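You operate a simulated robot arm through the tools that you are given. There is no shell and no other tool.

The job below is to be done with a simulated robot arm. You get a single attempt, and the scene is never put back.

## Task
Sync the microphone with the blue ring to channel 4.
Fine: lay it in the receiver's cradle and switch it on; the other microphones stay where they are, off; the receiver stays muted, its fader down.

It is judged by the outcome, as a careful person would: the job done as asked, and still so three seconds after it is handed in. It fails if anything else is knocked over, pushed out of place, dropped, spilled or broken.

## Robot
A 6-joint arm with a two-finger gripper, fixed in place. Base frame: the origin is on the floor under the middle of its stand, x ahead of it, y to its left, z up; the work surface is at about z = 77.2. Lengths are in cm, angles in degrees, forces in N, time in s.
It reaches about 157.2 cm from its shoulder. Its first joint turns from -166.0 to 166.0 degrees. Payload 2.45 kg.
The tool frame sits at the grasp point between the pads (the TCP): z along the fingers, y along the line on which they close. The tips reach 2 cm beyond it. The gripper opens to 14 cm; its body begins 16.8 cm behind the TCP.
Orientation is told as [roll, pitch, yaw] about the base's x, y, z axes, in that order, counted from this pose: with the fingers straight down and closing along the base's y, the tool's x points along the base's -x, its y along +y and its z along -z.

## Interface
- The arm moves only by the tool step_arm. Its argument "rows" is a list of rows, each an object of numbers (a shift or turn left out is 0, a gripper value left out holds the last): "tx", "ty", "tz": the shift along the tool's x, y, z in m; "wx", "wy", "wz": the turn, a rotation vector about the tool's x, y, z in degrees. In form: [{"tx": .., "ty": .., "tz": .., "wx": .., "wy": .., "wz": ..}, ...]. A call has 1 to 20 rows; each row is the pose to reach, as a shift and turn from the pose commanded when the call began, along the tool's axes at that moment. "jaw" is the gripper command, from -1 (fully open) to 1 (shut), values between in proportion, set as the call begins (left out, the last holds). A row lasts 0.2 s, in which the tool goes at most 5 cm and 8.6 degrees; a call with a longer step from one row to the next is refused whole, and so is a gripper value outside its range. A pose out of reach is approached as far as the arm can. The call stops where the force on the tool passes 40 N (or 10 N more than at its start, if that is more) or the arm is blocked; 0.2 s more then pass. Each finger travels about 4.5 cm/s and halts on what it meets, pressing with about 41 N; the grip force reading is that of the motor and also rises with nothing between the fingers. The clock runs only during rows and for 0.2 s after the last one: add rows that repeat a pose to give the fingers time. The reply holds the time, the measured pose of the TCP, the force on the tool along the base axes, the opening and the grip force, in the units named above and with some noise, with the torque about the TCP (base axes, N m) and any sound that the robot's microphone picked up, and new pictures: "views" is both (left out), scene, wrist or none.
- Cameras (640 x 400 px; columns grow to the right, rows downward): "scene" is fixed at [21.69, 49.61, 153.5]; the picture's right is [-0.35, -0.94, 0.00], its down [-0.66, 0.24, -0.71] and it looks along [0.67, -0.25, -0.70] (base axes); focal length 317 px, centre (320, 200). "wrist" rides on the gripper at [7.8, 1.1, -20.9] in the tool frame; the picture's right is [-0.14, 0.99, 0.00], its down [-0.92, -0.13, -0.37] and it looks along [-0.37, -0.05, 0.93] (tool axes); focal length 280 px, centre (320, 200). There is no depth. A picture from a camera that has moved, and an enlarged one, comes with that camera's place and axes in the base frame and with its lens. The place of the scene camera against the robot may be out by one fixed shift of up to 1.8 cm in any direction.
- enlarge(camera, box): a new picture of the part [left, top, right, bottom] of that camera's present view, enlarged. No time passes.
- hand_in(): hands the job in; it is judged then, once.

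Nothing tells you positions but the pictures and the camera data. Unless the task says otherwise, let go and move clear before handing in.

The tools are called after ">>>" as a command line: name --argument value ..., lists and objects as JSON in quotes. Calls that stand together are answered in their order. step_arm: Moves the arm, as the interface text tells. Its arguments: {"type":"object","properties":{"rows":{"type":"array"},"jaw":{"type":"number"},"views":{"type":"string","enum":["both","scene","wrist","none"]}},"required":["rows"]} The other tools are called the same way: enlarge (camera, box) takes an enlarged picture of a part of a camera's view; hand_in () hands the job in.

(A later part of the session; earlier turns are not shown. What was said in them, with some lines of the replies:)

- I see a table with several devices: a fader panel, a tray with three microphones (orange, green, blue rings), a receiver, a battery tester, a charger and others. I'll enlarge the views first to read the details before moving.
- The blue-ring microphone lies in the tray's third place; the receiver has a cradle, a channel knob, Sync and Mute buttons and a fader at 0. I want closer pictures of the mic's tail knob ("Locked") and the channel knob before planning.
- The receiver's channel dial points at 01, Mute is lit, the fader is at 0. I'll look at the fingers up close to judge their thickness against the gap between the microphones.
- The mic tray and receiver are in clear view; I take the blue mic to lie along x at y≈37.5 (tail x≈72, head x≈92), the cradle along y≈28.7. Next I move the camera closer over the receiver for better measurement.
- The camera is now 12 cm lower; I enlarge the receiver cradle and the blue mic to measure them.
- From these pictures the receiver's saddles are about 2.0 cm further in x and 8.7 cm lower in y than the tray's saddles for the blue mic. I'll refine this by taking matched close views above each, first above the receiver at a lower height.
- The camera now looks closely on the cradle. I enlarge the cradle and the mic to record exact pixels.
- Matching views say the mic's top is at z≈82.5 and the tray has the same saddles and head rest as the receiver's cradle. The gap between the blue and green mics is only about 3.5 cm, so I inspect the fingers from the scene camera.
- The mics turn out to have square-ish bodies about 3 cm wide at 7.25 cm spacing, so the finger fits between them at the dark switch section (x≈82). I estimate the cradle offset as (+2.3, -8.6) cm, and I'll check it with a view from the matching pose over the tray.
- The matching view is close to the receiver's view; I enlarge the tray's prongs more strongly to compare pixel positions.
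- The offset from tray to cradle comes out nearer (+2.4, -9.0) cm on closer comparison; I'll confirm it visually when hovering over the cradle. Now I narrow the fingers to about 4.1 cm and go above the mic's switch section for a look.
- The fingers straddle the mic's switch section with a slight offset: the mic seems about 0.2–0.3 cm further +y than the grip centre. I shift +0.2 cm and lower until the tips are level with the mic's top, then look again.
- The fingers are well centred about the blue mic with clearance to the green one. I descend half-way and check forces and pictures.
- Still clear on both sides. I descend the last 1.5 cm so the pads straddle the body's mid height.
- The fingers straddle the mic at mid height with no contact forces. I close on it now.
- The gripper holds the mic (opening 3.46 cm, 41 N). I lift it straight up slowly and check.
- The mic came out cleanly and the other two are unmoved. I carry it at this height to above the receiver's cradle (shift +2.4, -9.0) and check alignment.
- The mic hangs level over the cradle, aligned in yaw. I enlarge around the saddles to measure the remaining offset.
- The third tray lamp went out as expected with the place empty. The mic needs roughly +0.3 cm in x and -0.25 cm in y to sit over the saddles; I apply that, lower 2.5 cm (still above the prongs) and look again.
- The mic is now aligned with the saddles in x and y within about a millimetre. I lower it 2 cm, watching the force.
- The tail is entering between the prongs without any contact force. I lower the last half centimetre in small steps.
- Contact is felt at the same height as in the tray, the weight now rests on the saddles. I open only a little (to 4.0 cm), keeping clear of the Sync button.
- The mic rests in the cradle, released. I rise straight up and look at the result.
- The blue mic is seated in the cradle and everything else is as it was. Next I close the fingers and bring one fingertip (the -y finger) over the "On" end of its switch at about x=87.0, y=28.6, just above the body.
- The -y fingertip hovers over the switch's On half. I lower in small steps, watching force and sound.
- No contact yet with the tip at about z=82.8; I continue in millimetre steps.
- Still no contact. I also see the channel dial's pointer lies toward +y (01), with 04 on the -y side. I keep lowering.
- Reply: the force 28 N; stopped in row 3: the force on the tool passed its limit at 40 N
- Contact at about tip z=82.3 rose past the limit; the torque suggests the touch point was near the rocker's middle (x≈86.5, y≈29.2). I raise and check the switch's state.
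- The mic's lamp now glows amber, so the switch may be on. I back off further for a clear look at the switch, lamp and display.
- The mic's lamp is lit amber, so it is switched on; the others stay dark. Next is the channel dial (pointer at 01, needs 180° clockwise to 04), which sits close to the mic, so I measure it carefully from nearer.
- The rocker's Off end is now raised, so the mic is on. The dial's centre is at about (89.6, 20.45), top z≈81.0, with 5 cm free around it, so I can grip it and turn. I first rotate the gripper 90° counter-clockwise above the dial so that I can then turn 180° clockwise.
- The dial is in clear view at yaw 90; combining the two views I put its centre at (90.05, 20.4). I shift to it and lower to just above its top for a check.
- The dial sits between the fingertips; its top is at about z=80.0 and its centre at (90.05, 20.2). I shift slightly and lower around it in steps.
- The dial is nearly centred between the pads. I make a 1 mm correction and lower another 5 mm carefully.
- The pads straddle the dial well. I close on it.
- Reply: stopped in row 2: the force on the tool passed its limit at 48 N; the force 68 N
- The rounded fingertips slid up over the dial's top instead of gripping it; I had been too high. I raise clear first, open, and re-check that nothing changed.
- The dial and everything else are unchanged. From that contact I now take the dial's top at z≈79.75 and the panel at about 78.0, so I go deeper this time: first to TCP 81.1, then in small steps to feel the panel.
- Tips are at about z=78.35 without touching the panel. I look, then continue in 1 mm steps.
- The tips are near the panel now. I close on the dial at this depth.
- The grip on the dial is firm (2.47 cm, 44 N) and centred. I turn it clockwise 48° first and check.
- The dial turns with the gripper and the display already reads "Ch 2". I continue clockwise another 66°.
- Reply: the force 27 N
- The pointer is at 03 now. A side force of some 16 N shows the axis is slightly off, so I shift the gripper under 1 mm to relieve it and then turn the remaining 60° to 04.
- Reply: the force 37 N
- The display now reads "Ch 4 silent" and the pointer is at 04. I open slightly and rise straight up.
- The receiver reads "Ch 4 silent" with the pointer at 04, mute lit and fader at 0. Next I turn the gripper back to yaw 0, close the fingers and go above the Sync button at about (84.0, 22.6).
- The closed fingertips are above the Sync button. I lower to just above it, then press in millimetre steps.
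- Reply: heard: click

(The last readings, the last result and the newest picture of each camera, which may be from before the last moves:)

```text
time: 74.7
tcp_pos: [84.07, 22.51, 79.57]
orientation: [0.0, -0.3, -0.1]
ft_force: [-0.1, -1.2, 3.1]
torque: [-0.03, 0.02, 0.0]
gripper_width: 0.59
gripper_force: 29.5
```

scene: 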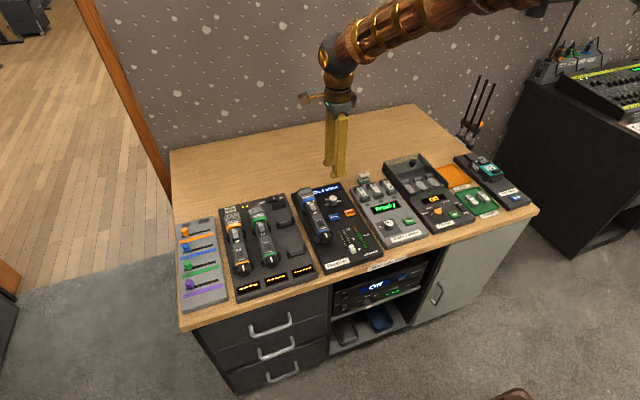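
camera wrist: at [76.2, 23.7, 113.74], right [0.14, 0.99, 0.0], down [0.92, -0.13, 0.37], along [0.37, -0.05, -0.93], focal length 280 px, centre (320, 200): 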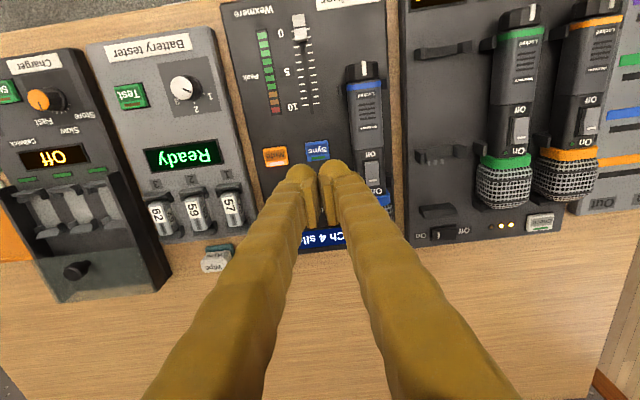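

A click was heard from the Sync button. I raise and look at the display and lamps.

>>> step_arm --rows '[{"tz": -0.01}, {"tz": -0.03}, {"tz": -0.06}, {"tz": -0.1}, {"tx": 0.03, "tz": -0.13}, {"tx": 0.06, "tz": -0.16}, {"tx": 0.06, "tz": -0.16}]'

>>> enlarge --camera "scene" --box '[300, 170, 380, 250]'

>>> enlarge --camera "wrist" --box '[260, 120, 440, 280]'

```text
time: 76.3
tcp_pos: [77.73, 22.46, 95.78]
orientation: [0.1, -0.3, 0.0]
ft_force: [-0.1, -0.3, 0.8]
torque: [-0.03, 0.0, -0.04]
gripper_width: 0.0
gripper_force: 29.0
camera wrist: at [69.91, 23.7, 116.52], right [0.14, 0.99, 0.0], down [0.92, -0.13, 0.37], along [0.37, -0.05, -0.93], focal length 280 px, centre (320, 200)
```

scene: 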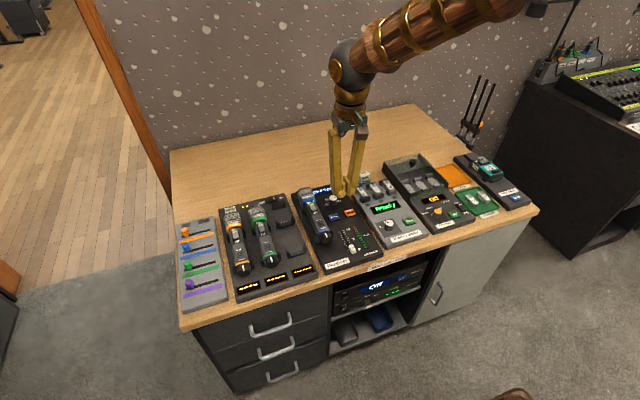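
wrist: 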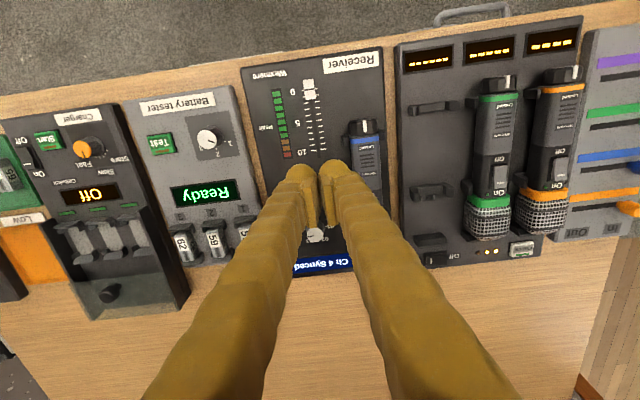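

```text
5.00 times, centred on (340, 210) of scene
camera zoom: at [21.69, 49.61, 153.5], right [-0.35, -0.94, 0.0], down [-0.66, 0.24, -0.71], along [0.67, -0.25, -0.7], focal length 1587 px, centre (220, 150)
```

zoom: 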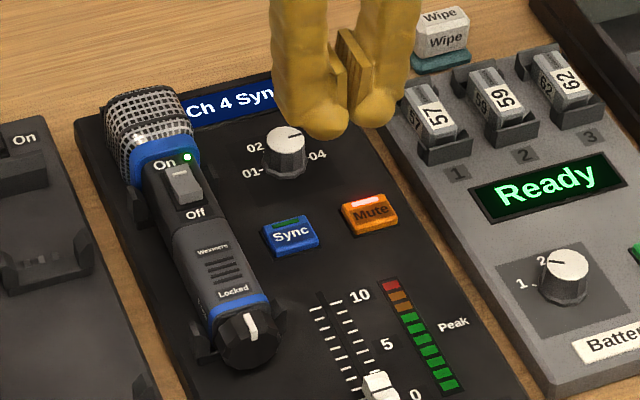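

```text
2.50 times, centred on (350, 200) of wrist
camera zoom: at [69.91, 23.7, 116.52], right [0.14, 0.99, 0.0], down [0.92, -0.13, 0.37], along [0.37, -0.05, -0.93], focal length 701 px, centre (245, 200)
```

zoom: 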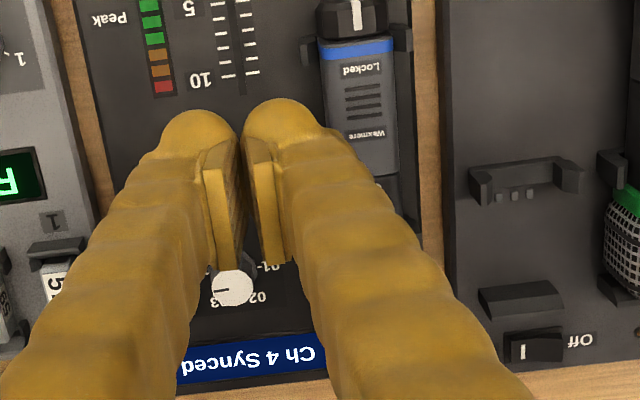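

The display reads "Ch 4 Synced" and the blue mic's lamp is green. I move the arm well clear and take a last look over everything before handing in.

>>> step_arm --rows '[{"tz": -0.04}, {"tz": -0.08}, {"tz": -0.12}, {"tx": 0.03, "tz": -0.15}, {"tx": 0.05, "ty": -0.03, "tz": -0.18}, {"tx": 0.05, "ty": -0.06, "tz": -0.18}, {"tx": 0.05, "ty": -0.06, "tz": -0.18}]'

>>> enlarge --camera "scene" --box '[290, 170, 390, 270]'

>>> enlarge --camera "scene" --box '[170, 180, 310, 310]'

>>> enlarge --camera "scene" --box '[350, 150, 540, 260]'

```text
time: 77.9
tcp_pos: [72.98, 16.23, 113.51]
orientation: [0.0, -0.3, 0.0]
ft_force: [-0.5, 0.2, 0.4]
torque: [0.01, 0.0, 0.0]
gripper_width: 0.0
gripper_force: 29.7
camera wrist: at [65.04, 17.41, 134.35], right [0.14, 0.99, 0.0], down [0.92, -0.13, 0.37], along [0.37, -0.05, -0.93], focal length 280 px, centre (320, 200)
```

scene: 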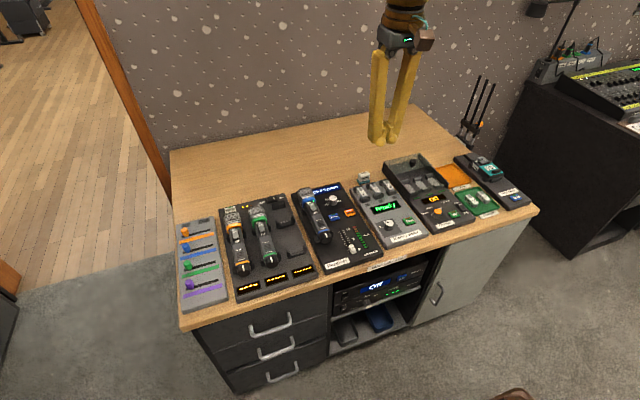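
wrist: 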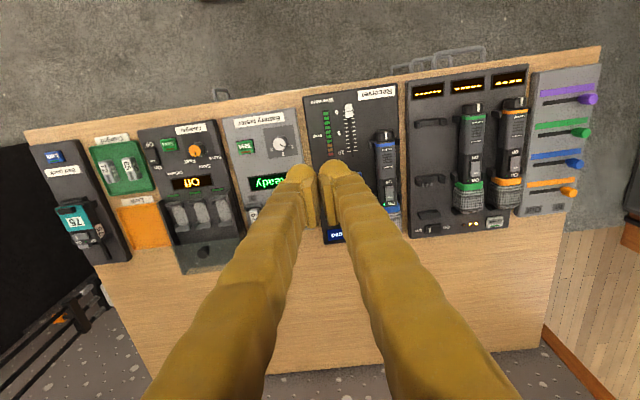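

```text
4.00 times, centred on (340, 220) of scene
camera zoom: at [21.69, 49.61, 153.5], right [-0.35, -0.94, 0.0], down [-0.66, 0.24, -0.71], along [0.67, -0.25, -0.7], focal length 1270 px, centre (240, 120)
```

zoom: 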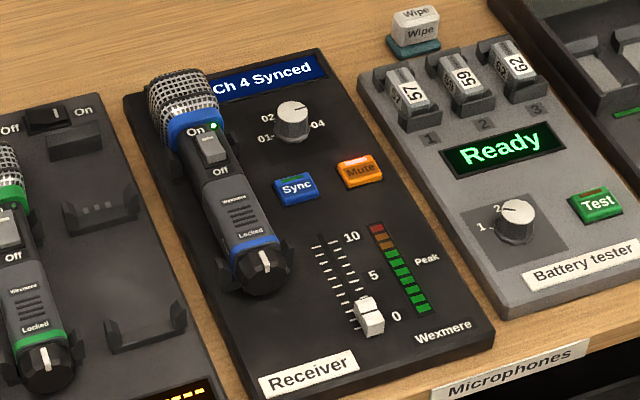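

```text
3.08 times, centred on (240, 245) of scene
camera zoom: at [21.69, 49.61, 153.5], right [-0.35, -0.94, 0.0], down [-0.66, 0.24, -0.71], along [0.67, -0.25, -0.7], focal length 977 px, centre (566, 62)
```

zoom: 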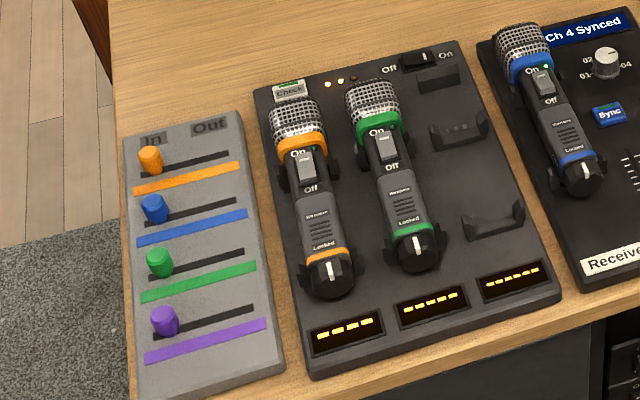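

```text
3.37 times, centred on (445, 205) of scene
camera zoom: at [21.69, 49.61, 153.5], right [-0.35, -0.94, 0.0], down [-0.66, 0.24, -0.71], along [0.67, -0.25, -0.7], focal length 1069 px, centre (-101, 183)
```

zoom: 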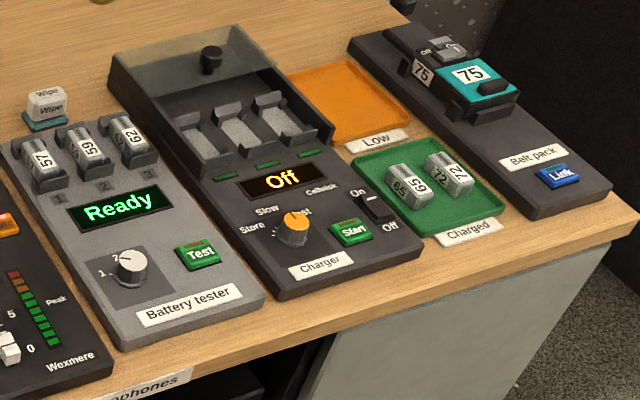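

The blue-ring mic lies in the receiver's cradle, switched on with a green lamp, and the display reads "Ch 4 Synced". Mute is lit, the fader is at 0, the other mics are off in their places, and the arm is clear. I hand in.

>>> hand_in

```text
The job is handed in.
```

The blue-ring microphone is synced to channel 4. It lies in the receiver's cradle, switched on with a green lamp, and the display reads "Ch 4 Synced".

- **Receiver:** still muted, with its fader at 0. I turned its channel dial from 01 to 04 and pressed Sync.
- **Other microphones:** the orange and green ones are in their places on the tray, off.
- **Everything else:** nothing on the table was knocked or moved. On my first try at the dial, the fingertips slipped over its top and pressed on it hard (about 60 N). The dial looked unchanged and then turned normally.

The arm let go and moved clear before I handed the job in.
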